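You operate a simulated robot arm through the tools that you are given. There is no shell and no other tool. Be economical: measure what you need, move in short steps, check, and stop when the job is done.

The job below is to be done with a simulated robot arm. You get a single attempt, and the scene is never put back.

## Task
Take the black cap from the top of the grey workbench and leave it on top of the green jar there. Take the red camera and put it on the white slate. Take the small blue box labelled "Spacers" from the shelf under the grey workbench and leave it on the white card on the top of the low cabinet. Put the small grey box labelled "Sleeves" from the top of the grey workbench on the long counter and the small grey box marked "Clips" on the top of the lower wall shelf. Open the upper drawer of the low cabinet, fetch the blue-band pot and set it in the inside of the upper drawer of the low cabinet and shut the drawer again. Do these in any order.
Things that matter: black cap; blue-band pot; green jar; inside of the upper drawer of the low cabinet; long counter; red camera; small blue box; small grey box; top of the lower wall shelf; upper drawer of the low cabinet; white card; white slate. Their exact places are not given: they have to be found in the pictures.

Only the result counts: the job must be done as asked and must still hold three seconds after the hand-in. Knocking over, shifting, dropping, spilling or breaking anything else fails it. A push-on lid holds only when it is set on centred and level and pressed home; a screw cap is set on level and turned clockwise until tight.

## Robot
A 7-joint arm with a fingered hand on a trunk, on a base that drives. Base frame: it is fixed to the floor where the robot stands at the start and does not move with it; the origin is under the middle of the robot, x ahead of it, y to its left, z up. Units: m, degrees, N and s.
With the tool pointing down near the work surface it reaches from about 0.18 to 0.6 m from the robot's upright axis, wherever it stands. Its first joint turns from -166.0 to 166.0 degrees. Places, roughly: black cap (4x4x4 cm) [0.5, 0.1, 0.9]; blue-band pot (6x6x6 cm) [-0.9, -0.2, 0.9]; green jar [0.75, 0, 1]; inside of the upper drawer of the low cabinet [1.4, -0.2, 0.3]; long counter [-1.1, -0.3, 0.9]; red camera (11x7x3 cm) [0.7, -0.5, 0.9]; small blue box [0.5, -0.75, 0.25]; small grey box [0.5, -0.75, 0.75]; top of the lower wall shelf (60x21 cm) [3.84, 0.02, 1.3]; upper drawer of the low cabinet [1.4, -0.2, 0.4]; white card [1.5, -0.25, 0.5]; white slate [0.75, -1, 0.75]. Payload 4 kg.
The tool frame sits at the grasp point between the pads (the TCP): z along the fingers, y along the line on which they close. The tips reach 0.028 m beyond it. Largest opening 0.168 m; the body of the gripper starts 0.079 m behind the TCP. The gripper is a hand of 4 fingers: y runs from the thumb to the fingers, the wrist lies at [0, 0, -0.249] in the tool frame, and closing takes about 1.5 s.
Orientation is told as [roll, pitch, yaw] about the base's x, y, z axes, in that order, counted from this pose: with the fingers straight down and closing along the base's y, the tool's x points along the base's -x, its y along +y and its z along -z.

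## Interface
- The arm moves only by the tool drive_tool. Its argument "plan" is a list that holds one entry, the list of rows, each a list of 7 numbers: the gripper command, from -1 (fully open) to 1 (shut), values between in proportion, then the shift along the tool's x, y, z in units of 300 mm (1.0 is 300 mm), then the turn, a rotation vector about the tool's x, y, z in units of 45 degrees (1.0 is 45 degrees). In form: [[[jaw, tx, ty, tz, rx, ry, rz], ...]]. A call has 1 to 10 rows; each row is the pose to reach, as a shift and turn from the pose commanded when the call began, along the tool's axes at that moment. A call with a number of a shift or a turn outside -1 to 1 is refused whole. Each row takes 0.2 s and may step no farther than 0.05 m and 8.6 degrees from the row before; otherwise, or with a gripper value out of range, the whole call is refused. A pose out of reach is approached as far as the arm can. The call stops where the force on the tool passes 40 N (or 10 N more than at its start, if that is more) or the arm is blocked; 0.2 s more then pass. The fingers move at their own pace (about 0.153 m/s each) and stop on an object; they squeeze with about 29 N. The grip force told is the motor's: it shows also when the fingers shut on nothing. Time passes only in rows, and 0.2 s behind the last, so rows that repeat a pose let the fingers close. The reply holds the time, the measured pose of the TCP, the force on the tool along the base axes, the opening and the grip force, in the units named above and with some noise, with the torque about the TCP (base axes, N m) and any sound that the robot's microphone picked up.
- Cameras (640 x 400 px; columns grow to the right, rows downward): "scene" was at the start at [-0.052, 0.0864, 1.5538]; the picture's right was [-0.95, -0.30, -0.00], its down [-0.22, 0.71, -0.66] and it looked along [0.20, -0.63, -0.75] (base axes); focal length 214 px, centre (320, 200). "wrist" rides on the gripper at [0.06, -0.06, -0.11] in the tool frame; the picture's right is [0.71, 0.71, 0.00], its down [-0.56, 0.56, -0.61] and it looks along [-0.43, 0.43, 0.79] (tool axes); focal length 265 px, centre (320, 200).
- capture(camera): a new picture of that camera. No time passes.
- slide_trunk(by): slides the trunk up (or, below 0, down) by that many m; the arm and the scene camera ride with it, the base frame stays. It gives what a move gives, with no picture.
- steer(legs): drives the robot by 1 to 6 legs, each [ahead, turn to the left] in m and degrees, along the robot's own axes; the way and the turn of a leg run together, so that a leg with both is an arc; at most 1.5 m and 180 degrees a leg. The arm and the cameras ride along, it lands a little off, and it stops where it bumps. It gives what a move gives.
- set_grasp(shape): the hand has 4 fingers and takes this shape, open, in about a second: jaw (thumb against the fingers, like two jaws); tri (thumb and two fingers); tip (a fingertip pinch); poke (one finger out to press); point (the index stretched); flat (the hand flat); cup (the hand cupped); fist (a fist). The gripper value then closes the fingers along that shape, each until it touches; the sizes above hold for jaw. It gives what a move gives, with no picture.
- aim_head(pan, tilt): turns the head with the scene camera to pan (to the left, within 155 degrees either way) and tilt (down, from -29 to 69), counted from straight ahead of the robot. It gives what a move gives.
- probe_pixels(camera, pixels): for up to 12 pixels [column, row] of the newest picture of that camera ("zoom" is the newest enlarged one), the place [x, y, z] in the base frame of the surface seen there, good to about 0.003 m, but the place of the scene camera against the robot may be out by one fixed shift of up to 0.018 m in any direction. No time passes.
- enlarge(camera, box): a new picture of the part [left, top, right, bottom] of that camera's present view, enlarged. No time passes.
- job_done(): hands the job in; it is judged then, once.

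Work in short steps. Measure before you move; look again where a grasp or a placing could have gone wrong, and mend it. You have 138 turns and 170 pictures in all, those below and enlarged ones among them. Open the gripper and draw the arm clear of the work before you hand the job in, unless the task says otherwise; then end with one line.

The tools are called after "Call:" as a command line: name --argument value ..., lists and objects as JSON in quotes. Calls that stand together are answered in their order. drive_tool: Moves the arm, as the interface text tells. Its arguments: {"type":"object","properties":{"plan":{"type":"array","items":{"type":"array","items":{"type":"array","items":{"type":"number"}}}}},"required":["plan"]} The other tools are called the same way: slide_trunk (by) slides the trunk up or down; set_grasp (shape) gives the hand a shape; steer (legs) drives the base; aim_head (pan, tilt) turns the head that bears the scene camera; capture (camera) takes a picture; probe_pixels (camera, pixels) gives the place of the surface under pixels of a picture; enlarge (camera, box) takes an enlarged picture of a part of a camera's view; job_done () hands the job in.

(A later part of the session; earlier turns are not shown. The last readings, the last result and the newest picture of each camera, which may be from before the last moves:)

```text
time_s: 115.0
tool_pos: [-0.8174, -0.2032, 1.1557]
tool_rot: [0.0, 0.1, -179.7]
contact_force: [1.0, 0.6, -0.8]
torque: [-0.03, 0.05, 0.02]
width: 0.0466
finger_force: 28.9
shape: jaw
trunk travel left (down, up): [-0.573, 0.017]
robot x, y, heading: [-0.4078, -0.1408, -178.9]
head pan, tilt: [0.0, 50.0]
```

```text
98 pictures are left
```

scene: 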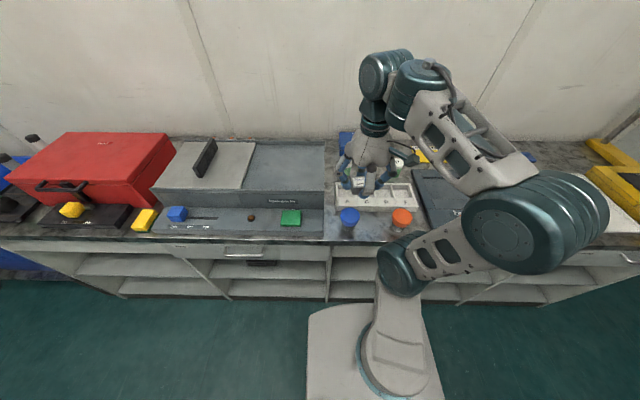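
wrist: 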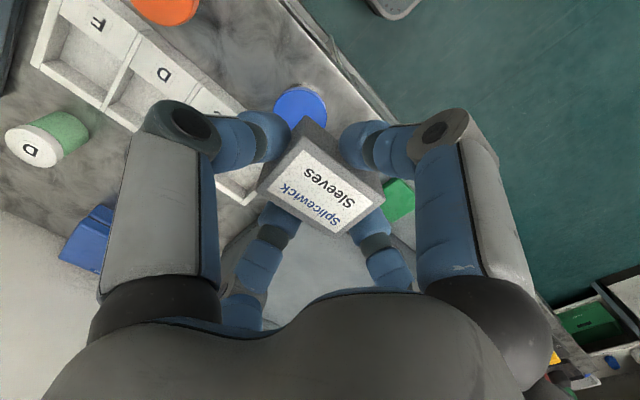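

I probe for pots, tray, jar and free surface.

Call:
probe_pixels --camera "wrist" --pixels '[[300, 105], [250, 80], [210, 40], [165, 8], [120, 15], [90, 180], [30, 200], [110, 130], [35, 145], [90, 240], [45, 60], [100, 110]]'

Call:
enlarge --camera "scene" --box '[300, 120, 460, 250]'

Call:
probe_pixels --camera "zoom" --pixels '[[200, 365], [300, 370], [395, 365], [405, 340], [295, 350], [200, 345], [150, 320], [440, 320], [460, 380]]'

```text
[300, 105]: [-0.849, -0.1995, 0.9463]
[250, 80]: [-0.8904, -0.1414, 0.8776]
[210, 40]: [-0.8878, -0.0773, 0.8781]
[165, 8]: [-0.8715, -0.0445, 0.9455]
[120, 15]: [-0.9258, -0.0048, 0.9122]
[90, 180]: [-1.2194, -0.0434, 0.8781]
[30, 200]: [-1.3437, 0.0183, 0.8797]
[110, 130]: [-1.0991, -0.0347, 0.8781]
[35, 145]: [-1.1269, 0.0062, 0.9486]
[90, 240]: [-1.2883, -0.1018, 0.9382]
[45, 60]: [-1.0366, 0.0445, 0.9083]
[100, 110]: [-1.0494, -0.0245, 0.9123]
```

```text
3.08 times, centred on (380, 185) of scene
```

zoom: 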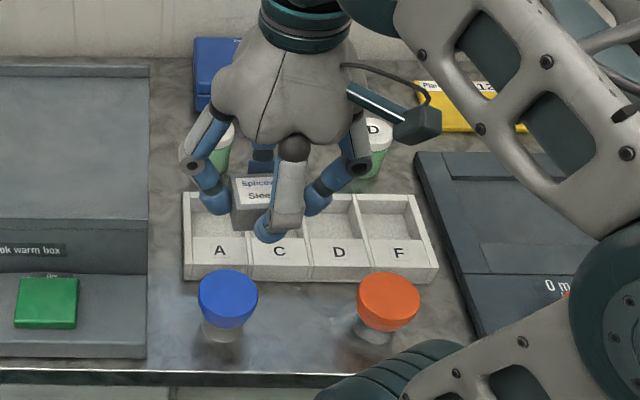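

```text
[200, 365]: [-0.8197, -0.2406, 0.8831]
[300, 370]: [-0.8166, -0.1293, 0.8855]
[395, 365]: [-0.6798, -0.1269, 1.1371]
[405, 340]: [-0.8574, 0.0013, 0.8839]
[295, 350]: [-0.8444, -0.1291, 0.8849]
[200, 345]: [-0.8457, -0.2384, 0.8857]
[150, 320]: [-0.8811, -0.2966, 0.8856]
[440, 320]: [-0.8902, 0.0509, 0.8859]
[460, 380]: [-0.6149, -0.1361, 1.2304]
```

Counter surface is z≈0.878. The free area is behind jar D around (-1.24,0.02). I drive 0.1 m closer and bring the hand over it, high, to check.

Call:
steer --legs '[[0.1, 0]]'

Call:
drive_tool --plan '[[[1, -0.12, -0.1, 0.0, 0, 0, 0], [1, -0.24, -0.2, 0.02, 0, 0, 0], [1, -0.36, -0.3, 0.05, 0, 0, 0], [1, -0.48, -0.4, 0.08, 0, 0, 0], [1, -0.6, -0.5, 0.1, 0, 0, 0], [1, -0.72, -0.6, 0.12, 0, 0, 0], [1, -0.84, -0.7, 0.14, 0, 0, 0], [1, -0.95, -0.75, 0.16, 0, 0, 0]]]'

Call:
capture --camera "wrist"

Call:
capture --camera "scene"

```text
time_s: 116.1
tool_pos: [-0.9183, -0.2048, 1.1544]
tool_rot: [0.0, 0.2, -179.6]
contact_force: [0.0, 0.6, -1.3]
torque: [0.06, -0.03, -0.01]
width: 0.0468
finger_force: 29.0
shape: jaw
trunk travel left (down, up): [-0.573, 0.017]
robot x, y, heading: [-0.5081, -0.1435, -178.9]
head pan, tilt: [0.0, 50.0]
```

```text
time_s: 117.9
tool_pos: [-1.197, 0.0184, 1.1061]
tool_rot: [0.1, 0.2, -179.6]
contact_force: [-0.2, 0.1, -0.7]
torque: [0.0, 0.02, 0.02]
width: 0.0468
finger_force: 29.3
shape: jaw
out of reach, approached as far as the arm can: row 8
trunk travel left (down, up): [-0.573, 0.017]
robot x, y, heading: [-0.5061, -0.1445, -179.1]
head pan, tilt: [0.0, 50.0]
```

```text
96 pictures are left
```

wrist: 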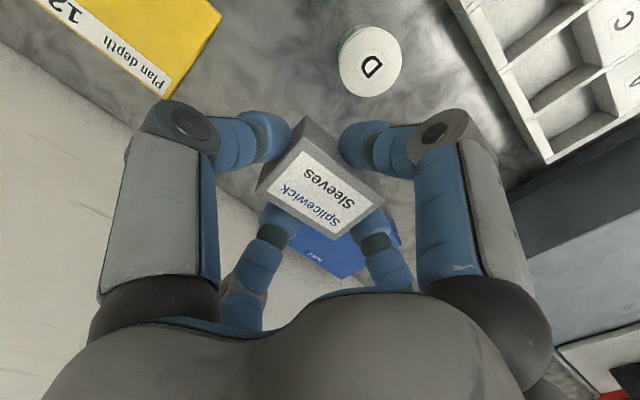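

```text
95 pictures are left
```

scene: 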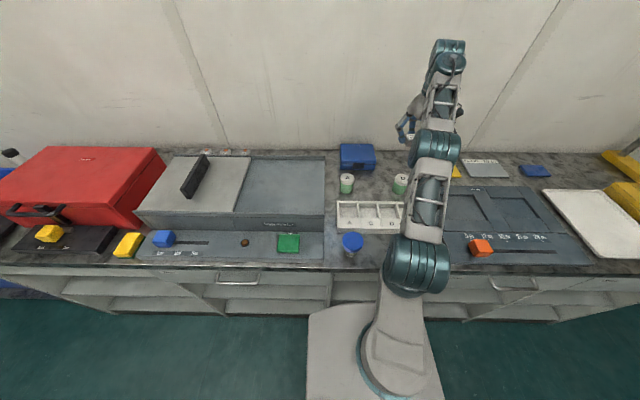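

I probe the surroundings here.

Call:
probe_pixels --camera "wrist" --pixels '[[370, 60], [340, 62], [370, 96], [222, 18], [165, 98], [275, 50], [280, 95], [225, 80], [305, 230], [395, 240], [440, 100], [335, 130]]'

Call:
enlarge --camera "scene" --box '[320, 130, 480, 230]'

```text
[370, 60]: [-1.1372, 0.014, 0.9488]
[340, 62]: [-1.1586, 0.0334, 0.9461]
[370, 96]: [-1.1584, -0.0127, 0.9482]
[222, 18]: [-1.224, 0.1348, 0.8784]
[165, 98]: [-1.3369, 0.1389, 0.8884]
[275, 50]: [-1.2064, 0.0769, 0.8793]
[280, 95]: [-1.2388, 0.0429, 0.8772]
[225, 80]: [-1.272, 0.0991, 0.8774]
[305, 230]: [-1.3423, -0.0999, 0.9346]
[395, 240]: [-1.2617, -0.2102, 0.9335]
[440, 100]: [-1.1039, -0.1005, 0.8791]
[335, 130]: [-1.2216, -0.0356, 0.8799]
```

```text
4.00 times, centred on (400, 180) of scene
```

zoom: 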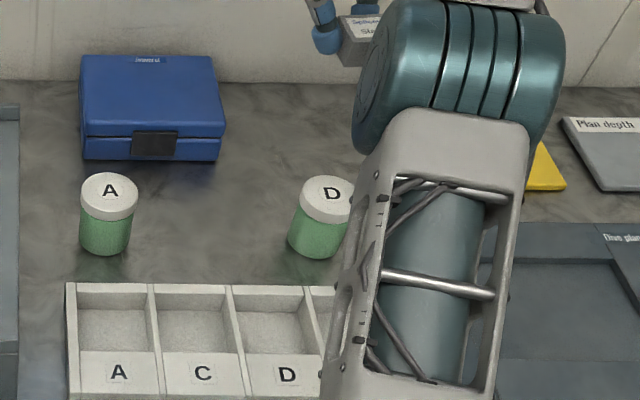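

Target (-1.245,0.03), clear on all sides. I lower and extend stepwise.

Call:
drive_tool --plan '[[[1, 0, -0.02, 0.12, 0, 0, 0], [1, -0.02, -0.04, 0.26, 0, 0, 0], [1, -0.08, -0.04, 0.36, 0, 0, 0], [1, -0.14, -0.04, 0.42, 0, 0, 0], [1, -0.16, -0.04, 0.52, 0, 0, 0], [1, -0.16, -0.04, 0.6, 0, 0, 0]]]'

Call:
capture --camera "wrist"

```text
time_s: 119.3
tool_pos: [-1.2443, 0.0302, 0.9254]
tool_rot: [0.0, 0.1, -179.7]
contact_force: [0.0, -0.1, -0.1]
torque: [0.02, 0.02, -0.01]
width: 0.0465
finger_force: 29.4
shape: jaw
trunk travel left (down, up): [-0.573, 0.017]
robot x, y, heading: [-0.5062, -0.1475, -179.0]
head pan, tilt: [0.0, 50.0]
```

```text
93 pictures are left
```

wrist: 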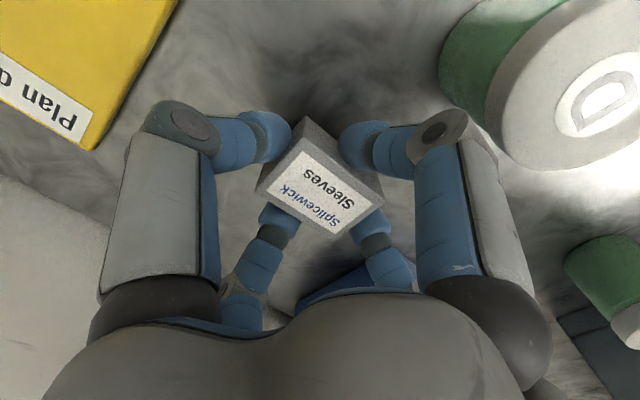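

Reach is fine; I lower the last 13 mm carefully.

Call:
drive_tool --plan '[[[1, -0.015, 0, 0.02, 0, 0, 0], [1, -0.015, 0, 0.035, 0, 0, 0], [1, -0.015, 0, 0.041, 0, 0, 0], [1, -0.015, 0, 0.045, 0, 0, 0], [1, -0.015, 0, 0.048, 0, 0, 0], [1, -0.015, 0, 0.048, 0, 0, 0]]]'

```text
time_s: 120.7
tool_pos: [-1.2485, 0.0297, 0.9119]
tool_rot: [0.0, 0.1, -179.7]
contact_force: [0.0, -0.2, -1.0]
torque: [-0.01, -0.01, 0.0]
width: 0.0466
finger_force: 28.7
shape: jaw
trunk travel left (down, up): [-0.573, 0.017]
robot x, y, heading: [-0.5082, -0.1432, -178.7]
head pan, tilt: [0.0, 50.0]
```

Call:
drive_tool --plan '[[[1, 0, 0, 0.004, 0, 0, 0], [1, 0, 0, 0.007, 0, 0, 0], [1, 0, 0, 0.007, 0, 0, 0]]]'

```text
time_s: 121.5
tool_pos: [-1.2487, 0.0297, 0.9098]
tool_rot: [0.0, 0.0, -179.7]
contact_force: [0.5, 1.2, 5.2]
torque: [-0.03, 0.02, -0.01]
width: 0.0465
finger_force: 29.4
shape: jaw
trunk travel left (down, up): [-0.573, 0.017]
robot x, y, heading: [-0.506, -0.1441, -178.8]
head pan, tilt: [0.0, 50.0]
```

Contact. I open slightly and rise straight up.

Call:
drive_tool --plan '[[[0.3, 0, 0, 0, 0, 0, 0], [0.2, 0, 0, 0, 0, 0, 0], [0.2, 0, 0, -0.02, 0, 0, 0], [0.2, 0, 0, -0.12, 0, 0, 0], [0.2, 0, 0, -0.25, 0, 0, 0], [0.2, 0, 0, -0.4, 0, 0, 0], [0.2, 0.1, 0, -0.5, 0, 0, 0], [0.2, 0.22, 0, -0.58, 0, 0, 0]]]'

Call:
capture --camera "wrist"

```text
time_s: 123.3
tool_pos: [-1.1816, 0.0309, 1.0845]
tool_rot: [0.0, 0.1, -179.7]
contact_force: [0.2, 0.0, -0.4]
torque: [0.0, -0.02, 0.0]
width: 0.067
finger_force: 0.1
shape: jaw
out of reach, approached as far as the arm can: row 5, 6
trunk travel left (down, up): [-0.573, 0.017]
robot x, y, heading: [-0.5125, -0.143, -178.9]
head pan, tilt: [0.0, 50.0]
```

```text
92 pictures are left
```

wrist: 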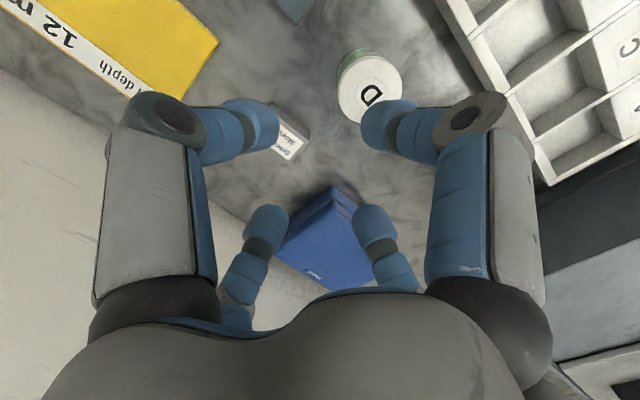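

Sleeves box stands on the counter. Next the pot: I retract the hand and reverse the base so the pot is ~0.5 m away.

Call:
drive_tool --plan '[[[-0.3, 0.1, 0.1, -0.05, 0, 0, 0], [-0.3, 0.2, 0.2, -0.1, 0, 0, 0], [-0.3, 0.3, 0.3, -0.15, 0, 0, 0], [-0.3, 0.4, 0.4, -0.2, 0, 0, 0], [-0.3, 0.5, 0.5, -0.2, 0, 0, 0], [-0.3, 0.6, 0.6, -0.2, 0, 0, 0]]]'

Call:
steer --legs '[[-0.17, 0]]'

Call:
capture --camera "wrist"

```text
time_s: 124.7
tool_pos: [-1.0008, -0.149, 1.1446]
tool_rot: [0.0, 0.1, -179.7]
contact_force: [0.7, -0.5, -0.1]
torque: [-0.01, 0.03, 0.0]
width: 0.1088
finger_force: 0.0
shape: jaw
trunk travel left (down, up): [-0.573, 0.017]
robot x, y, heading: [-0.5104, -0.1419, -178.8]
head pan, tilt: [0.0, 50.0]
```

```text
time_s: 126.2
tool_pos: [-0.8306, -0.1459, 1.1445]
tool_rot: [0.0, 0.1, -179.7]
contact_force: [0.5, -0.2, 0.5]
torque: [0.01, 0.04, 0.01]
width: 0.1085
finger_force: 0.0
shape: jaw
trunk travel left (down, up): [-0.573, 0.017]
robot x, y, heading: [-0.3398, -0.144, -179.0]
head pan, tilt: [0.0, 50.0]
```

```text
91 pictures are left
```

wrist: 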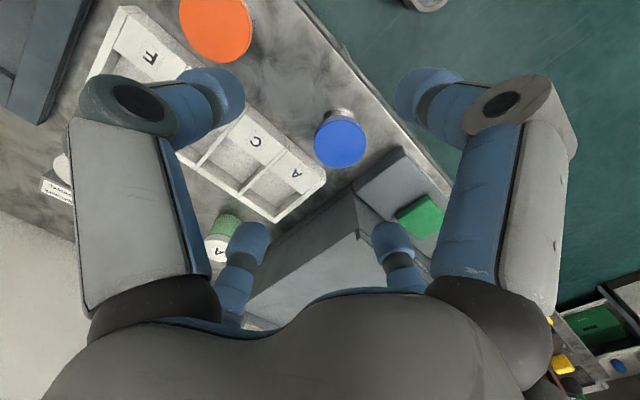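

The pot is at (340,142). I probe its lid rim, the tray and console edges nearby.

Call:
probe_pixels --camera "wrist" --pixels '[[340, 142], [317, 142], [363, 142], [340, 119], [340, 164], [340, 113], [325, 175], [305, 210], [395, 155], [290, 125], [420, 215], [350, 190]]'

Call:
enlarge --camera "wrist" --box '[260, 90, 420, 210]'

```text
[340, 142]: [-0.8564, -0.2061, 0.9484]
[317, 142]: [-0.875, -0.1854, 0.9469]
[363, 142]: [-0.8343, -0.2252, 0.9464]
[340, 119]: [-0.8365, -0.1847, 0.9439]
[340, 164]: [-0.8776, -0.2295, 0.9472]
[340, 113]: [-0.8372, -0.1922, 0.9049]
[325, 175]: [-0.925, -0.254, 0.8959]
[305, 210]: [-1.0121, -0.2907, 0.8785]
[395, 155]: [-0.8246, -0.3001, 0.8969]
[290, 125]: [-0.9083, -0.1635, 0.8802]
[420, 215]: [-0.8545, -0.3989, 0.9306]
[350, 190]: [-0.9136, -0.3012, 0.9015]
```

```text
3.33 times, centred on (340, 150) of wrist
```

zoom: 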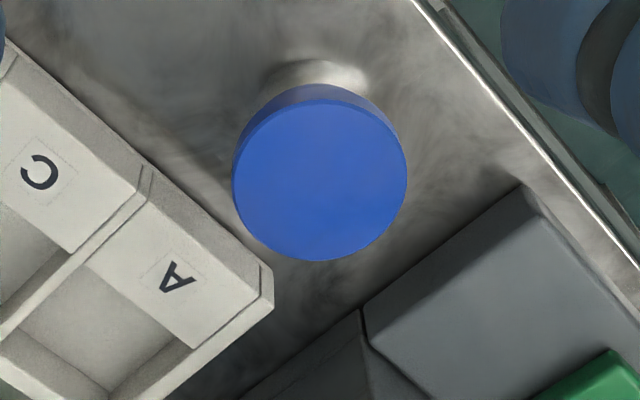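

Lid centre (-0.856,-0.206), Ø0.06, top 0.947. I grasp by the blue band with tips above the tray (TCP 0.940).

Call:
drive_tool --plan '[[[0, -0.05, 0.1, 0.05, 0, 0, 0], [0, -0.085, 0.2, 0.15, 0, 0, 0], [0, -0.085, 0.2, 0.3, 0, 0, 0], [0, -0.085, 0.2, 0.42, 0, 0, 0], [0, -0.085, 0.2, 0.52, 0, 0, 0]]]'

Call:
capture --camera "wrist"

```text
time_s: 127.4
tool_pos: [-0.8568, -0.2065, 0.988]
tool_rot: [0.0, 0.2, -179.6]
contact_force: [-0.6, -0.5, -0.1]
torque: [0.01, -0.02, 0.02]
width: 0.0845
finger_force: 0.0
shape: jaw
trunk travel left (down, up): [-0.573, 0.017]
robot x, y, heading: [-0.3371, -0.1454, -179.0]
head pan, tilt: [0.0, 50.0]
```

```text
89 pictures are left
```

wrist: 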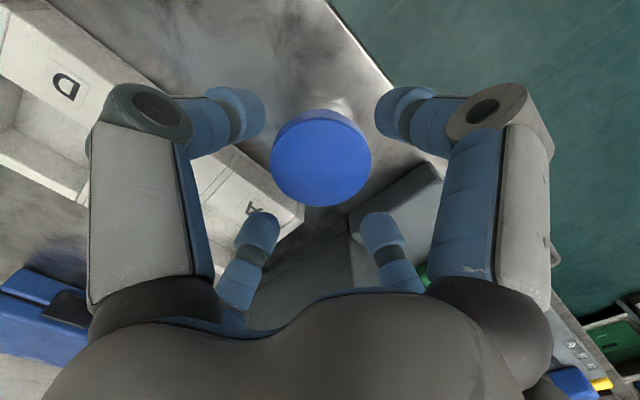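

Centred. I lower to 0.940 and close.

Call:
drive_tool --plan '[[[0, 0, 0, 0.08, 0, 0, 0], [0, 0, 0, 0.16, 0, 0, 0], [1, 0, 0, 0.16, 0, 0, 0], [1, 0, 0, 0.16, 0, 0, 0], [1, 0, 0, 0.16, 0, 0, 0], [1, 0, 0, 0.16, 0, 0, 0]]]'

Call:
drive_tool --plan '[[[1, 0, 0, -0.12, 0, 0, 0], [1, 0, 0, -0.26, 0, 0, 0], [1, 0, 0, -0.4, 0, 0, 0], [1, 0, 0, -0.54, 0, 0, 0], [1, 0, 0, -0.66, 0, 0, 0], [1, 0.1, 0, -0.7, 0, 0, 0], [1, 0.2, 0, -0.72, 0, 0, 0]]]'

Call:
capture --camera "wrist"

Call:
capture --camera "scene"

```text
time_s: 128.8
tool_pos: [-0.8561, -0.2057, 0.9404]
tool_rot: [0.0, 0.0, -179.7]
contact_force: [0.1, -0.6, -1.1]
torque: [-0.02, -0.03, 0.02]
width: 0.0481
finger_force: 28.6
shape: jaw
trunk travel left (down, up): [-0.573, 0.017]
robot x, y, heading: [-0.3355, -0.1401, -179.0]
head pan, tilt: [0.0, 50.0]
```

```text
time_s: 130.4
tool_pos: [-0.7958, -0.2039, 1.1558]
tool_rot: [0.0, 0.1, -179.7]
contact_force: [0.8, -0.7, -1.1]
torque: [0.0, 0.04, -0.01]
width: 0.0481
finger_force: 28.7
shape: jaw
trunk travel left (down, up): [-0.573, 0.017]
robot x, y, heading: [-0.3427, -0.1415, -179.0]
head pan, tilt: [0.0, 50.0]
```

```text
88 pictures are left
```

wrist: 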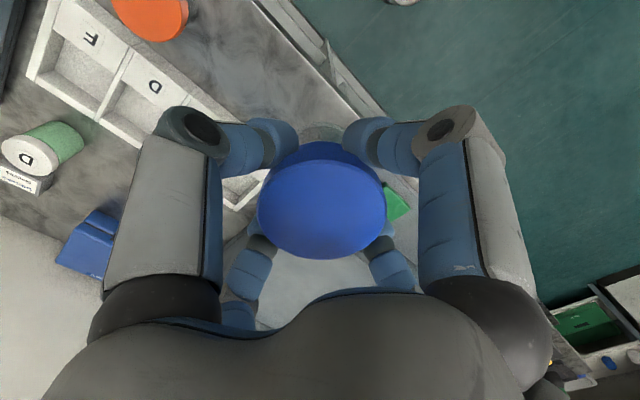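

```text
87 pictures are left
```

scene: 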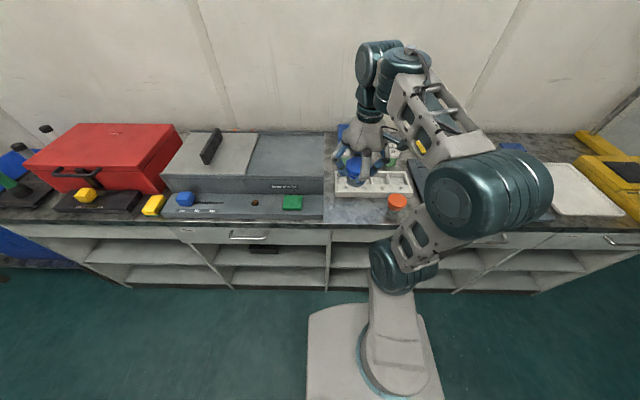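

Pot held. I look toward +y (left end of the bench) to plan the way around.

Call:
aim_head --pan -110 --tilt 35

Call:
capture --camera "scene"

Call:
probe_pixels --camera "scene" --pixels '[[100, 250], [200, 300], [300, 300], [400, 250], [320, 200], [250, 200], [450, 150], [300, 150], [200, 150]]'

```text
time_s: 132.3
tool_pos: [-0.7968, -0.2053, 1.1568]
tool_rot: [0.0, 0.1, -179.8]
contact_force: [-0.3, -0.4, -0.6]
torque: [0.02, 0.02, -0.01]
width: 0.048
finger_force: 28.8
shape: jaw
trunk travel left (down, up): [-0.573, 0.017]
robot x, y, heading: [-0.3323, -0.1422, -179.0]
head pan, tilt: [-110.0, 35.0]
```

```text
86 pictures are left
```

scene: 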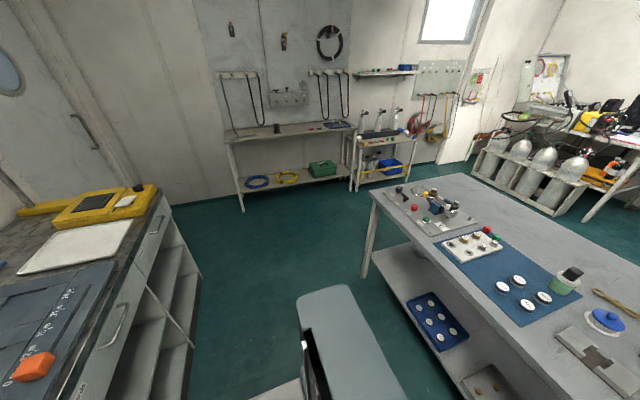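

```text
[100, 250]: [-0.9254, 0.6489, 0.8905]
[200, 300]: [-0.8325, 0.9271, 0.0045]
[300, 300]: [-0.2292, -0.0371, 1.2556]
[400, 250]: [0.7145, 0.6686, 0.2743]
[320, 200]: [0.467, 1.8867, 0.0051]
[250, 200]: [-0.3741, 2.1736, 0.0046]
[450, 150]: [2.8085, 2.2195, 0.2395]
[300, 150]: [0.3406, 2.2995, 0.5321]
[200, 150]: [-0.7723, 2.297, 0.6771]
```

Call:
probe_pixels --camera "scene" --pixels '[[374, 190], [364, 276], [385, 175], [365, 190], [408, 170], [440, 176], [240, 196], [470, 178], [520, 205], [345, 180]]'

Call:
enlarge --camera "scene" --box '[340, 60, 640, 240]'

```text
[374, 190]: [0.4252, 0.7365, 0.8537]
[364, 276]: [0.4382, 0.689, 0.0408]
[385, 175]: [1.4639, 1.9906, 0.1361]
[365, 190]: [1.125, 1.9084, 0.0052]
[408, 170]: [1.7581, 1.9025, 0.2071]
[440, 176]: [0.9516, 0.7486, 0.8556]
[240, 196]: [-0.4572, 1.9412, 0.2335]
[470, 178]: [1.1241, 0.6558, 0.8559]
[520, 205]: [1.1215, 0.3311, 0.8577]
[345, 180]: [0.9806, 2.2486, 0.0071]
```

```text
2.13 times, centred on (490, 150) of scene
```

zoom: 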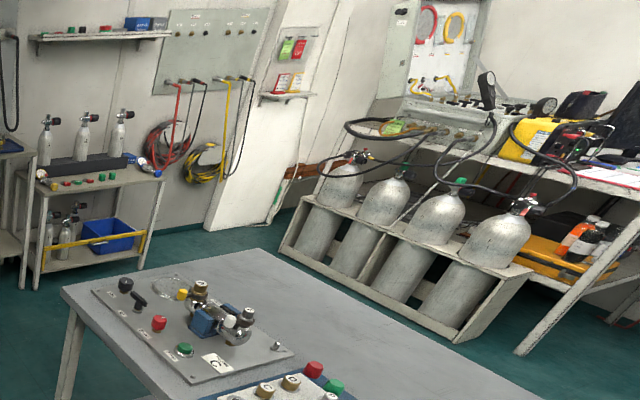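

Path is clear: back off, +y past the bench end (y 0.75), then +x along y≈1.25. I drive there.

Call:
steer --legs '[[-0.2, 0], [0, -90], [1.38, 0], [0, -91], [1.3, 0]]'

Call:
aim_head --pan -60 --tilt 40

Call:
capture --camera "scene"

```text
time_s: 154.1
tool_pos: [1.5926, 1.3442, 1.1568]
tool_rot: [-0.1, 0.1, 1.0]
contact_force: [0.3, -1.1, -1.7]
torque: [0.02, -0.03, -0.02]
width: 0.0474
finger_force: 29.3
shape: jaw
trunk travel left (down, up): [-0.573, 0.017]
robot x, y, heading: [1.1339, 1.2757, 1.8]
head pan, tilt: [-110.0, 35.0]
```

```text
time_s: 155.3
tool_pos: [1.5906, 1.3438, 1.1556]
tool_rot: [0.1, 0.1, 1.0]
contact_force: [0.4, -0.5, -0.6]
torque: [-0.03, -0.01, -0.01]
width: 0.0473
finger_force: 29.0
shape: jaw
trunk travel left (down, up): [-0.573, 0.017]
robot x, y, heading: [1.1318, 1.2767, 1.9]
head pan, tilt: [-60.0, 40.0]
```

```text
84 pictures are left
```

scene: 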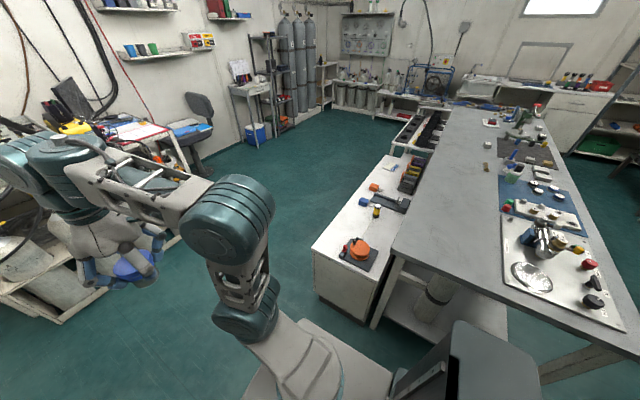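

The low cabinet is visible behind the bench (350,250). I enlarge and probe it.

Call:
enlarge --camera "scene" --box '[290, 100, 450, 330]'

Call:
probe_pixels --camera "scene" --pixels '[[318, 252], [366, 280], [390, 200], [385, 165], [350, 210], [400, 160], [360, 250], [330, 285], [372, 175], [412, 150], [375, 211]]'

```text
1.74 times, centred on (370, 215) of scene
```

zoom: 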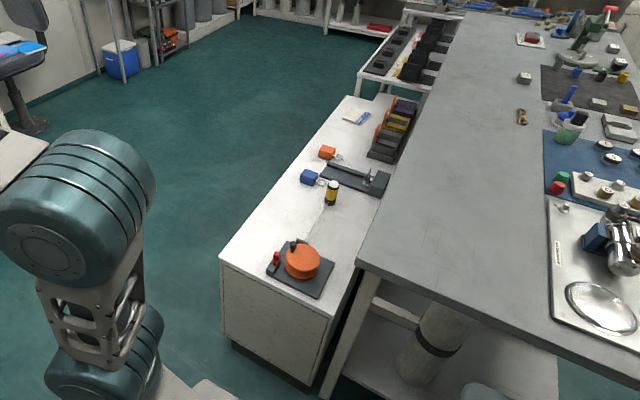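

```text
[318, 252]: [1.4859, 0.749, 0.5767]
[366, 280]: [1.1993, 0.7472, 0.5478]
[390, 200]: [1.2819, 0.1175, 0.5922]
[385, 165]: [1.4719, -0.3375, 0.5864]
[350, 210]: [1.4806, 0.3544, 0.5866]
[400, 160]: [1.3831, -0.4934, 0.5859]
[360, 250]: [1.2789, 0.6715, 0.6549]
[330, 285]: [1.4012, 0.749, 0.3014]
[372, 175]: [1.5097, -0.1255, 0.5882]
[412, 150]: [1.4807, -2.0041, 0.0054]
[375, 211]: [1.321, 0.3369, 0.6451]
```

I check the tank stand on the left side before driving on.

Call:
probe_pixels --camera "scene" --pixels '[[60, 315], [100, 290], [20, 285], [170, 140], [185, 165], [190, 130], [215, 115], [170, 245], [250, 100], [230, 150]]'

```text
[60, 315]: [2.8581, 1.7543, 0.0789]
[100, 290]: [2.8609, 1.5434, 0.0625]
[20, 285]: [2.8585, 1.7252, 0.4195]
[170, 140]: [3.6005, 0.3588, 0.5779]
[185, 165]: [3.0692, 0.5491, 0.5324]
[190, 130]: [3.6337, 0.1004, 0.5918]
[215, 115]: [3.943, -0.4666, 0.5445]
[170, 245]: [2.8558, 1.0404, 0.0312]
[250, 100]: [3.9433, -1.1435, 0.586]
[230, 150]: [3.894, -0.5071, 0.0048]
```

Stand begins at x≈2.86. I drive round to face the cabinet from x≈2.15.

Call:
steer --legs '[[1.0, 0], [0, -92], [1.45, 0], [0, -90]]'

Call:
aim_head --pan 15 --tilt 50

Call:
capture --camera "scene"

```text
time_s: 175.0
tool_pos: [1.6656, -0.1859, 1.1548]
tool_rot: [-0.1, 0.1, 178.5]
contact_force: [0.4, 0.5, -1.6]
torque: [-0.01, 0.0, 0.0]
width: 0.0474
finger_force: 28.9
shape: jaw
trunk travel left (down, up): [-0.573, 0.017]
robot x, y, heading: [2.1247, -0.1369, 179.4]
head pan, tilt: [-60.0, 40.0]
```

```text
time_s: 176.5
tool_pos: [1.6656, -0.186, 1.1563]
tool_rot: [0.0, 0.1, 178.5]
contact_force: [-0.3, 0.5, -1.0]
torque: [-0.02, -0.02, -0.01]
width: 0.0474
finger_force: 29.2
shape: jaw
trunk travel left (down, up): [-0.573, 0.017]
robot x, y, heading: [2.1271, -0.1383, 179.2]
head pan, tilt: [15.0, 50.0]
```

```text
82 pictures are left
```

scene: 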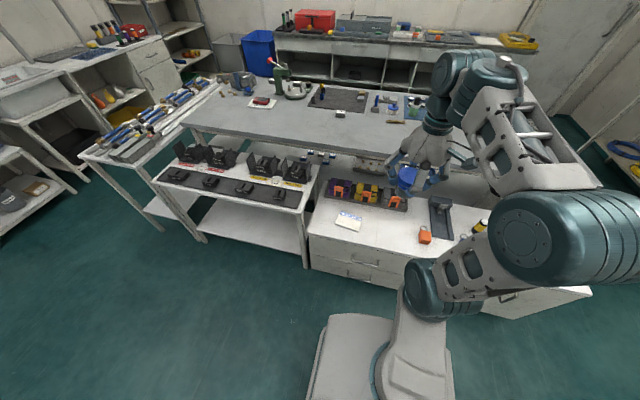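

The front faces me, with drawers at (350,270) and the card at (350,221). I enlarge.

Call:
enlarge --camera "scene" --box '[295, 180, 455, 300]'

Call:
probe_pixels --camera "zoom" --pixels '[[60, 225], [200, 280], [420, 300], [250, 285], [250, 250], [75, 300], [75, 350], [185, 140], [250, 175], [160, 165], [270, 320], [320, 190]]'

```text
3.33 times, centred on (375, 240) of scene
```

zoom: 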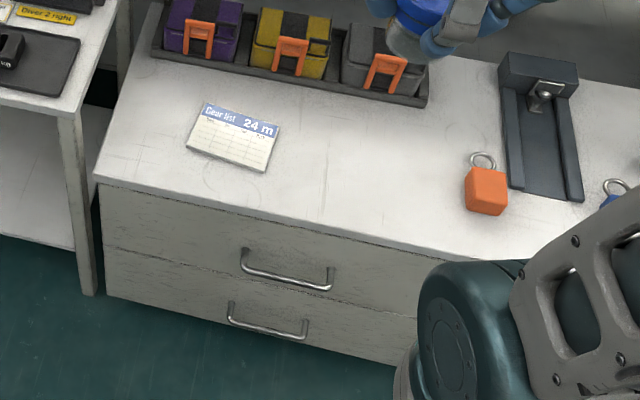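

```text
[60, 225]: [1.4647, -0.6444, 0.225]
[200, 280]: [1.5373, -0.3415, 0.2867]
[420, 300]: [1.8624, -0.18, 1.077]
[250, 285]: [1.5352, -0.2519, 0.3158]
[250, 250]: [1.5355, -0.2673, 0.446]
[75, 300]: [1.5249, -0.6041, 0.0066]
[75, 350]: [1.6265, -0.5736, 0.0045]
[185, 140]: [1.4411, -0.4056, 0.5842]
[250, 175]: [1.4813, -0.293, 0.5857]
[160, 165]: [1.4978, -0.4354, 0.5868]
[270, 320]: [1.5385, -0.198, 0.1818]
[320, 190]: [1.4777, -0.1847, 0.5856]
```

Gear-list card is on top near (1.44,-0.35); the upper drawer handle is near (1.55,-0.2,0.44). First I'll park the pot on the free cabinet top. I lower the trunk 0.3 m.

Call:
slide_trunk --by -0.28

Call:
capture --camera "wrist"

Call:
capture --camera "scene"

```text
time_s: 179.3
tool_pos: [1.6655, -0.1862, 0.8767]
tool_rot: [0.1, 0.1, 178.6]
contact_force: [0.8, -0.2, -1.4]
torque: [-0.01, -0.03, -0.02]
width: 0.0472
finger_force: 29.1
shape: jaw
trunk travel left (down, up): [-0.293, 0.297]
robot x, y, heading: [2.1272, -0.1388, 179.1]
head pan, tilt: [15.0, 50.0]
```

```text
80 pictures are left
```

wrist: 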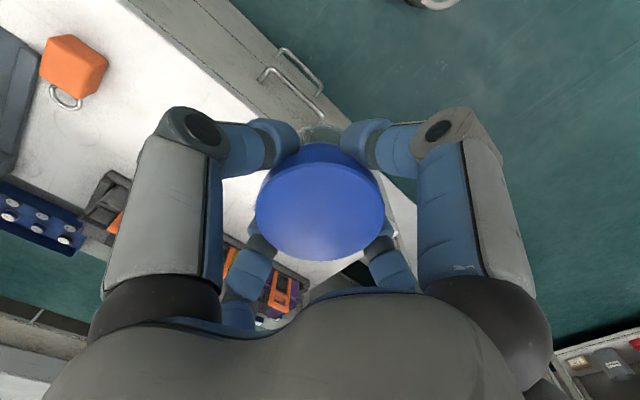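

```text
79 pictures are left
```

scene: 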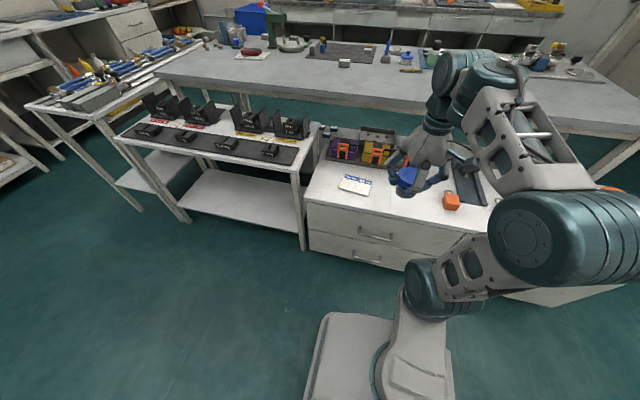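

Call:
probe_pixels --camera "wrist" --pixels '[[268, 72], [322, 115], [283, 52], [318, 90], [290, 90], [160, 60], [190, 90], [70, 65], [130, 150], [230, 215], [255, 110], [65, 95]]'

Call:
enlarge --camera "wrist" --box '[220, 10, 380, 140]'

Call:
enlarge --camera "scene" --box '[300, 140, 480, 280]'

```text
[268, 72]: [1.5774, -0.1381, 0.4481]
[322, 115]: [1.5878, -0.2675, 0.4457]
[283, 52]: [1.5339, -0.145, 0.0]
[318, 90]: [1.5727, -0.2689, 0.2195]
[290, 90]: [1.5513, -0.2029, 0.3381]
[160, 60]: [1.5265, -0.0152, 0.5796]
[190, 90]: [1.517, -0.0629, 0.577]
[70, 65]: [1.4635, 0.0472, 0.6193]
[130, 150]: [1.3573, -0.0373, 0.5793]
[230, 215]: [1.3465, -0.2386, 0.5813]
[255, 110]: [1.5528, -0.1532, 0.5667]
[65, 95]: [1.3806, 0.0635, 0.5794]
```

```text
3.08 times, centred on (300, 75) of wrist
```

zoom: 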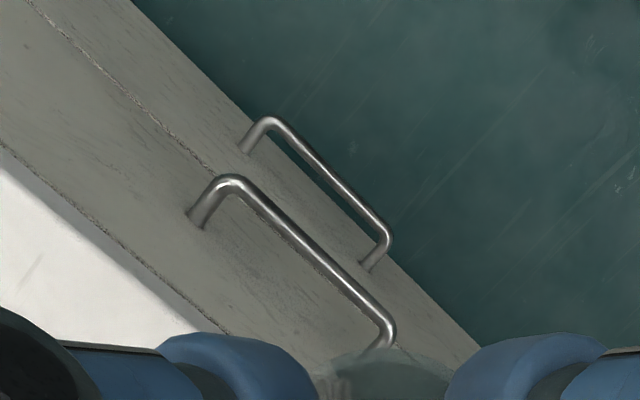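

```text
2.86 times, centred on (390, 210) of scene
```

zoom: 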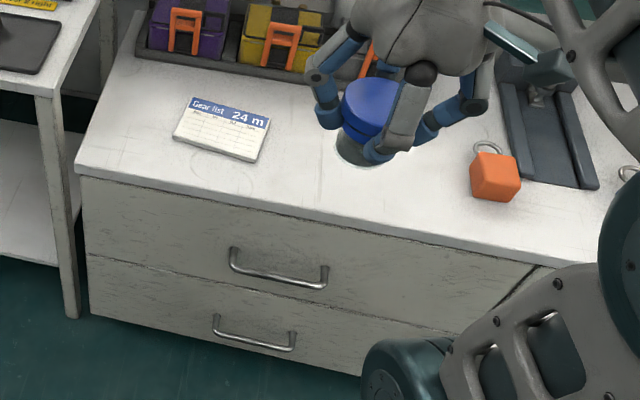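

Cabinet top z=0.579. I set the pot down temporarily at (1.48,-0.11).

Call:
drive_tool --plan '[[[1, -0.14, -0.06, 0, 0, 0, 0], [1, -0.28, -0.12, 0.05, 0, 0, 0], [1, -0.41, -0.18, 0.12, 0, 0, 0], [1, -0.53, -0.22, 0.22, 0, 0, 0], [1, -0.624, -0.239, 0.33, 0, 0, 0], [1, -0.624, -0.239, 0.48, 0, 0, 0], [1, -0.624, -0.239, 0.6, 0, 0, 0], [1, -0.624, -0.239, 0.7, 0, 0, 0], [1, -0.624, -0.239, 0.76, 0, 0, 0]]]'

Call:
capture --camera "wrist"

```text
time_s: 181.3
tool_pos: [1.4805, -0.1095, 0.647]
tool_rot: [0.0, 0.1, 178.5]
contact_force: [-0.9, -0.1, -1.7]
torque: [0.03, -0.01, 0.0]
width: 0.047
finger_force: 29.2
shape: jaw
trunk travel left (down, up): [-0.293, 0.297]
robot x, y, heading: [2.1264, -0.1379, 179.4]
head pan, tilt: [15.0, 50.0]
```

```text
76 pictures are left
```

wrist: 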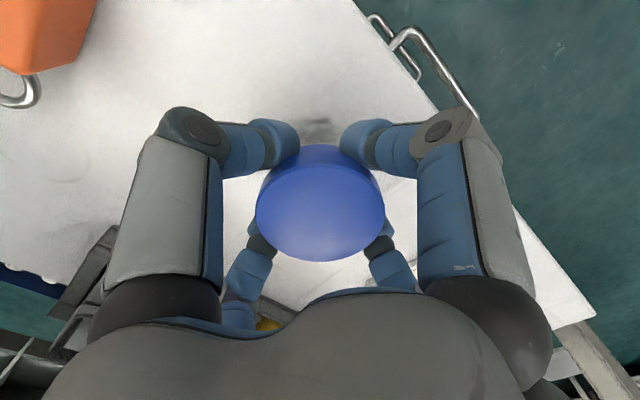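

Call:
drive_tool --plan '[[[1, 0, 0, 0.01, 0, 0, 0], [1, 0, 0, 0.015, 0, 0, 0], [1, 0, 0, 0.019, 0, 0, 0], [1, 0, 0, 0.023, 0, 0, 0], [1, 0, 0, 0.023, 0, 0, 0]]]'

```text
time_s: 182.5
tool_pos: [1.4803, -0.1102, 0.6407]
tool_rot: [0.0, 0.0, 178.5]
contact_force: [-1.2, -0.3, -1.3]
torque: [0.0, 0.0, 0.04]
width: 0.047
finger_force: 29.3
shape: jaw
trunk travel left (down, up): [-0.293, 0.297]
robot x, y, heading: [2.126, -0.1351, 179.6]
head pan, tilt: [15.0, 50.0]
```

Call:
drive_tool --plan '[[[1, 0, 0, 0.004, 0, 0, 0], [1, 0, 0, 0.008, 0, 0, 0], [1, 0, 0, 0.008, 0, 0, 0]]]'

```text
time_s: 183.3
tool_pos: [1.4807, -0.1092, 0.6373]
tool_rot: [0.0, 0.1, 178.5]
contact_force: [1.2, -0.8, 0.9]
torque: [0.04, 0.01, 0.02]
width: 0.0469
finger_force: 29.2
shape: jaw
trunk travel left (down, up): [-0.293, 0.297]
robot x, y, heading: [2.1281, -0.138, 179.4]
head pan, tilt: [15.0, 50.0]
```

Call:
drive_tool --plan '[[[1, 0, 0, 0.003, 0, 0, 0], [1, 0, 0, 0.005, 0, 0, 0], [1, 0, 0, 0.005, 0, 0, 0]]]'

```text
time_s: 184.1
tool_pos: [1.4814, -0.1088, 0.6384]
tool_rot: [0.0, 0.1, 178.4]
contact_force: [0.6, 0.0, 10.3]
torque: [-0.03, 0.04, 0.01]
width: 0.0475
finger_force: 28.7
shape: jaw
trunk travel left (down, up): [-0.293, 0.297]
robot x, y, heading: [2.129, -0.1395, 179.4]
head pan, tilt: [15.0, 50.0]
```

On the surface. I release, and lift clear.

Call:
drive_tool --plan '[[[0.4, 0, 0, -0.004, 0, 0, 0], [0, 0, 0, -0.004, 0, 0, 0], [0, 0, 0, -0.004, 0, 0, 0], [0, 0, 0, -0.1, 0, 0, 0], [0, 0, 0, -0.25, 0, 0, 0], [0, 0.05, 0, -0.4, 0, 0, 0], [0, 0.2, 0, -0.45, 0, 0, 0], [0, 0.35, 0, -0.5, 0, 0, 0], [0, 0.5, 0, -0.5, 0, 0, 0]]]'

Call:
capture --camera "wrist"

```text
time_s: 186.1
tool_pos: [1.6311, -0.1146, 0.7863]
tool_rot: [0.0, 0.3, 178.5]
contact_force: [-0.6, 0.3, 0.8]
torque: [-0.02, 0.0, -0.02]
width: 0.0833
finger_force: 0.0
shape: jaw
trunk travel left (down, up): [-0.293, 0.297]
robot x, y, heading: [2.1286, -0.1375, 179.2]
head pan, tilt: [15.0, 50.0]
```

```text
75 pictures are left
```

wrist: 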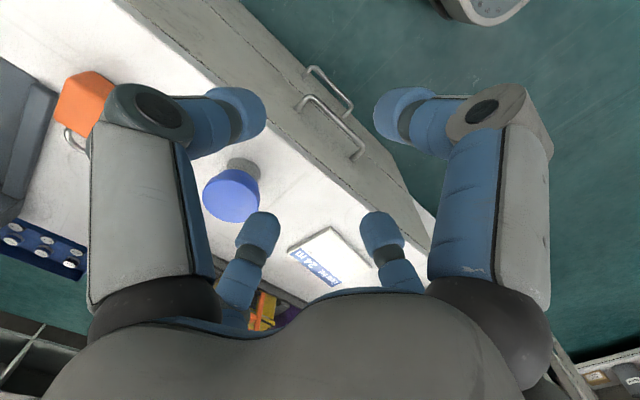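

Pot stands on the cabinet. To pull the drawer I need a horizontal hand in "tip" shape: back off, lower the trunk, and rotate the hand in free space.

Call:
steer --legs '[[-0.27, 0]]'

Call:
set_grasp --shape "tip"

Call:
slide_trunk --by -0.15

Call:
drive_tool --plan '[[[-0.4, -0.05, 0.03, 0, 0.11, -0.11, -0.11], [-0.4, -0.1, 0.06, 0, 0.22, -0.22, -0.22], [-0.4, -0.15, 0.09, 0, 0.33, -0.33, -0.33], [-0.4, -0.2, 0.12, 0, 0.44, -0.44, -0.44], [-0.4, -0.25, 0.15, 0, 0.55, -0.55, -0.55], [-0.4, -0.3, 0.18, 0, 0.66, -0.66, -0.66], [-0.4, -0.35, 0.2, 0, 0.77, -0.77, -0.77]]]'

```text
time_s: 188.0
tool_pos: [1.8991, -0.1158, 0.7855]
tool_rot: [0.0, 0.1, 178.5]
contact_force: [-0.4, 0.0, -0.1]
torque: [-0.04, -0.03, -0.01]
width: 0.0836
finger_force: 0.1
shape: jaw
trunk travel left (down, up): [-0.293, 0.297]
robot x, y, heading: [2.3964, -0.1426, 179.4]
head pan, tilt: [15.0, 50.0]
```

```text
time_s: 188.9
tool_pos: [1.9003, -0.1169, 0.7858]
tool_rot: [0.1, 0.1, 178.5]
contact_force: [0.1, -0.3, 0.0]
torque: [-0.03, -0.01, 0.04]
width: 0.1677
finger_force: 0.1
shape: tip
trunk travel left (down, up): [-0.293, 0.297]
robot x, y, heading: [2.393, -0.1411, 179.3]
head pan, tilt: [15.0, 50.0]
```

```text
time_s: 190.7
tool_pos: [1.8994, -0.1171, 0.6365]
tool_rot: [0.0, 0.1, 178.5]
contact_force: [0.0, -0.3, 0.2]
torque: [-0.03, -0.02, 0.03]
width: 0.1679
finger_force: 0.1
shape: tip
trunk travel left (down, up): [-0.143, 0.447]
robot x, y, heading: [2.395, -0.139, 179.3]
head pan, tilt: [15.0, 50.0]
```

```text
time_s: 192.3
tool_pos: [1.7931, -0.1752, 0.6358]
tool_rot: [-45.0, -19.3, -136.3]
contact_force: [-0.2, -1.0, 0.6]
torque: [-0.02, -0.02, 0.03]
width: 0.1175
finger_force: 0.0
shape: tip
trunk travel left (down, up): [-0.143, 0.447]
robot x, y, heading: [2.3944, -0.1405, 179.1]
head pan, tilt: [15.0, 50.0]
```

Half turned without trouble; I do the second half in place.

Call:
drive_tool --plan '[[[-0.4, 0, 0, 0, 0.11, -0.11, -0.11], [-0.4, 0, 0, 0, 0.22, -0.22, -0.22], [-0.4, 0, 0, 0, 0.33, -0.33, -0.33], [-0.4, 0, 0, 0, 0.44, -0.44, -0.44], [-0.4, 0, 0, 0, 0.55, -0.55, -0.55], [-0.4, 0, 0, 0, 0.66, -0.66, -0.66], [-0.4, 0, 0, 0, 0.77, -0.77, -0.77]]]'

Call:
capture --camera "wrist"

Call:
capture --camera "scene"

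```text
time_s: 193.9
tool_pos: [1.7926, -0.1758, 0.6358]
tool_rot: [-90.1, 0.1, -91.2]
contact_force: [0.2, -0.9, -0.1]
torque: [-0.02, -0.01, -0.03]
width: 0.118
finger_force: 0.1
shape: tip
trunk travel left (down, up): [-0.143, 0.447]
robot x, y, heading: [2.3955, -0.1406, 179.4]
head pan, tilt: [15.0, 50.0]
```

```text
74 pictures are left
```

wrist: 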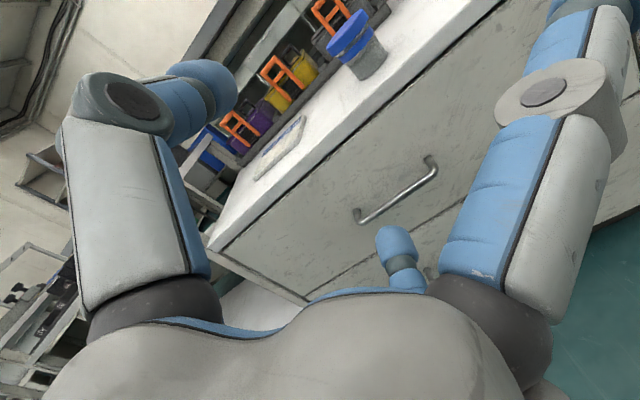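

```text
73 pictures are left
```

scene: 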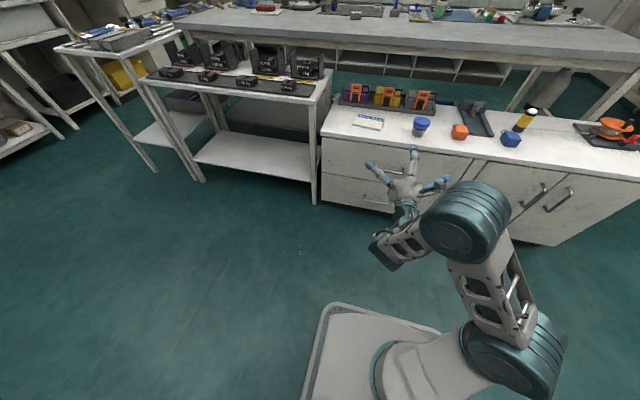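

The hand is horizontal. The handle shows from (360,218) to (433,165); I probe it.

Call:
probe_pixels --camera "wrist" --pixels '[[362, 221], [380, 211], [398, 197], [415, 186], [432, 170], [400, 180], [350, 215], [430, 155], [400, 215], [300, 180], [440, 215]]'

Call:
enlarge --camera "wrist" --box '[330, 130, 470, 240]'

```text
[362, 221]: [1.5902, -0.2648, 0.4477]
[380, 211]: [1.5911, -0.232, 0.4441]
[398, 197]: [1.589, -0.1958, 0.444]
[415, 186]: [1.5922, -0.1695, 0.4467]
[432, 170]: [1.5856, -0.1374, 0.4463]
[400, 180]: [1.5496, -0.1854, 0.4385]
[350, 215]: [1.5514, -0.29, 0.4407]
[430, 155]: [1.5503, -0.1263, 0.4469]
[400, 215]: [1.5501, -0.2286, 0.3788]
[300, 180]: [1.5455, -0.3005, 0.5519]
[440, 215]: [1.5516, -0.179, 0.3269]
```

```text
3.64 times, centred on (400, 185) of wrist
```

zoom: 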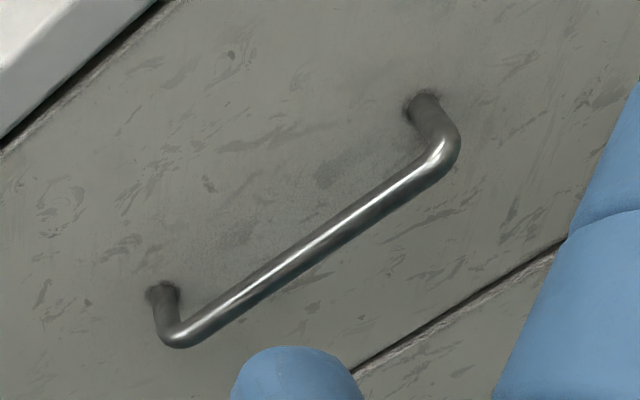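

Handle bar centre ≈(1.586,-0.20,0.446). I line up in front of it at 3 cm.

Call:
drive_tool --plan '[[[-0.2, -0.02, 0.13, 0.05, 0, 0, 0], [0, -0.04, 0.26, 0.1, 0, 0, 0], [0.2, -0.06, 0.39, 0.15, 0, 0, 0], [0.2, -0.08, 0.52, 0.2, 0, 0, 0], [0.2, -0.095, 0.633, 0.25, 0, 0, 0], [0.2, -0.095, 0.633, 0.38, 0, 0, 0], [0.2, -0.095, 0.633, 0.5, 0, 0, 0]]]'

Call:
capture --camera "wrist"

```text
time_s: 195.5
tool_pos: [1.6422, -0.2005, 0.4455]
tool_rot: [-89.8, 0.1, -91.5]
contact_force: [0.0, -0.1, 0.9]
torque: [0.02, 0.0, 0.02]
width: 0.0673
finger_force: 0.0
shape: tip
trunk travel left (down, up): [-0.143, 0.447]
robot x, y, heading: [2.3939, -0.1385, 179.2]
head pan, tilt: [15.0, 50.0]
```

```text
71 pictures are left
```

wrist: 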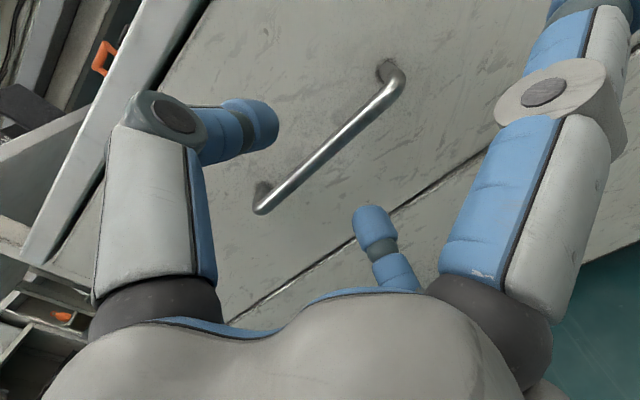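

Aligned; I advance 5.4 cm and close on the bar.

Call:
drive_tool --plan '[[[0.2, 0, 0, 0.07, 0, 0, 0], [0.2, 0, 0, 0.13, 0, 0, 0], [0.2, 0, 0, 0.175, 0, 0, 0], [1, 0, 0, 0.175, 0, 0, 0], [1, 0, 0, 0.175, 0, 0, 0], [1, 0, 0, 0.175, 0, 0, 0], [1, 0, 0, 0.175, 0, 0, 0], [1, 0, 0, 0.175, 0, 0, 0]]]'

Call:
capture --camera "wrist"

```text
time_s: 197.3
tool_pos: [1.59, -0.1971, 0.4456]
tool_rot: [-90.0, 0.0, -91.5]
contact_force: [-1.9, 0.2, -0.9]
torque: [0.02, -0.01, 0.01]
width: 0.0001
finger_force: 28.7
shape: tip
trunk travel left (down, up): [-0.143, 0.447]
robot x, y, heading: [2.3934, -0.1399, 179.2]
head pan, tilt: [15.0, 50.0]
```

```text
70 pictures are left
```

wrist: 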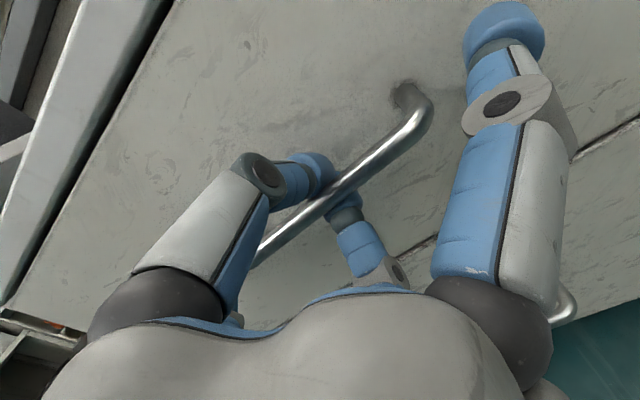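

Fingers enclose the bar. I pull 6 cm with the arm to test.

Call:
drive_tool --plan '[[[1, 0, 0, -0.06, 0, 0, 0], [1, 0, 0, -0.13, 0, 0, 0], [1, 0, 0, -0.2, 0, 0, 0]]]'

Call:
capture --camera "scene"

```text
time_s: 198.1
tool_pos: [1.6485, -0.2006, 0.4468]
tool_rot: [-89.9, -0.1, -91.5]
contact_force: [-0.3, 0.6, -1.4]
torque: [0.01, 0.01, 0.01]
width: 0.0001
finger_force: 28.9
shape: tip
trunk travel left (down, up): [-0.143, 0.447]
robot x, y, heading: [2.3954, -0.1385, 179.3]
head pan, tilt: [15.0, 50.0]
```

```text
69 pictures are left
```

scene: 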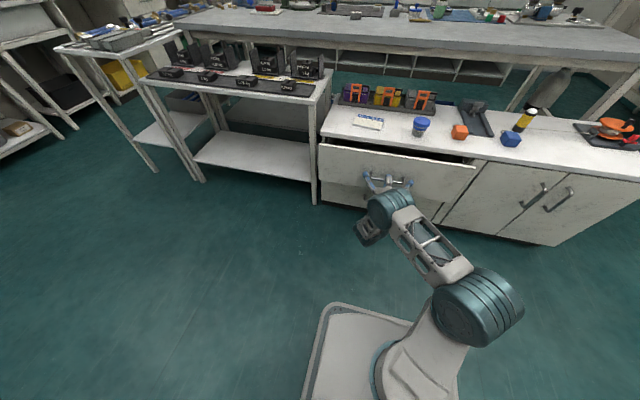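

The drawer slides. I pull further by reversing the base 0.2 m.

Call:
steer --legs '[[-0.2, 0]]'

Call:
capture --camera "scene"

```text
time_s: 199.7
tool_pos: [1.8508, -0.2025, 0.446]
tool_rot: [-89.9, 0.0, -91.3]
contact_force: [0.4, -0.1, 0.0]
torque: [0.0, -0.02, -0.01]
width: 0.0
finger_force: 29.1
shape: tip
trunk travel left (down, up): [-0.143, 0.447]
robot x, y, heading: [2.5986, -0.1428, 179.3]
head pan, tilt: [15.0, 50.0]
```

```text
68 pictures are left
```

scene: 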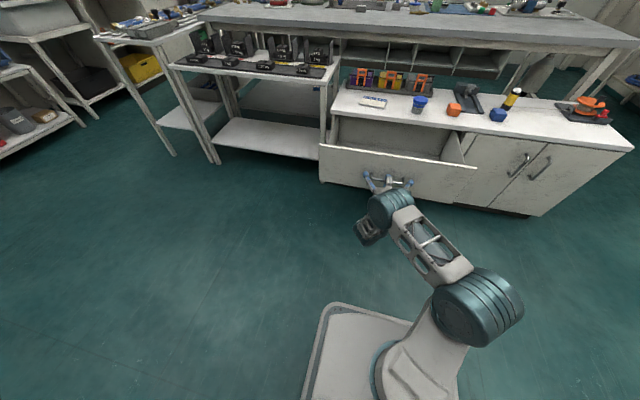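

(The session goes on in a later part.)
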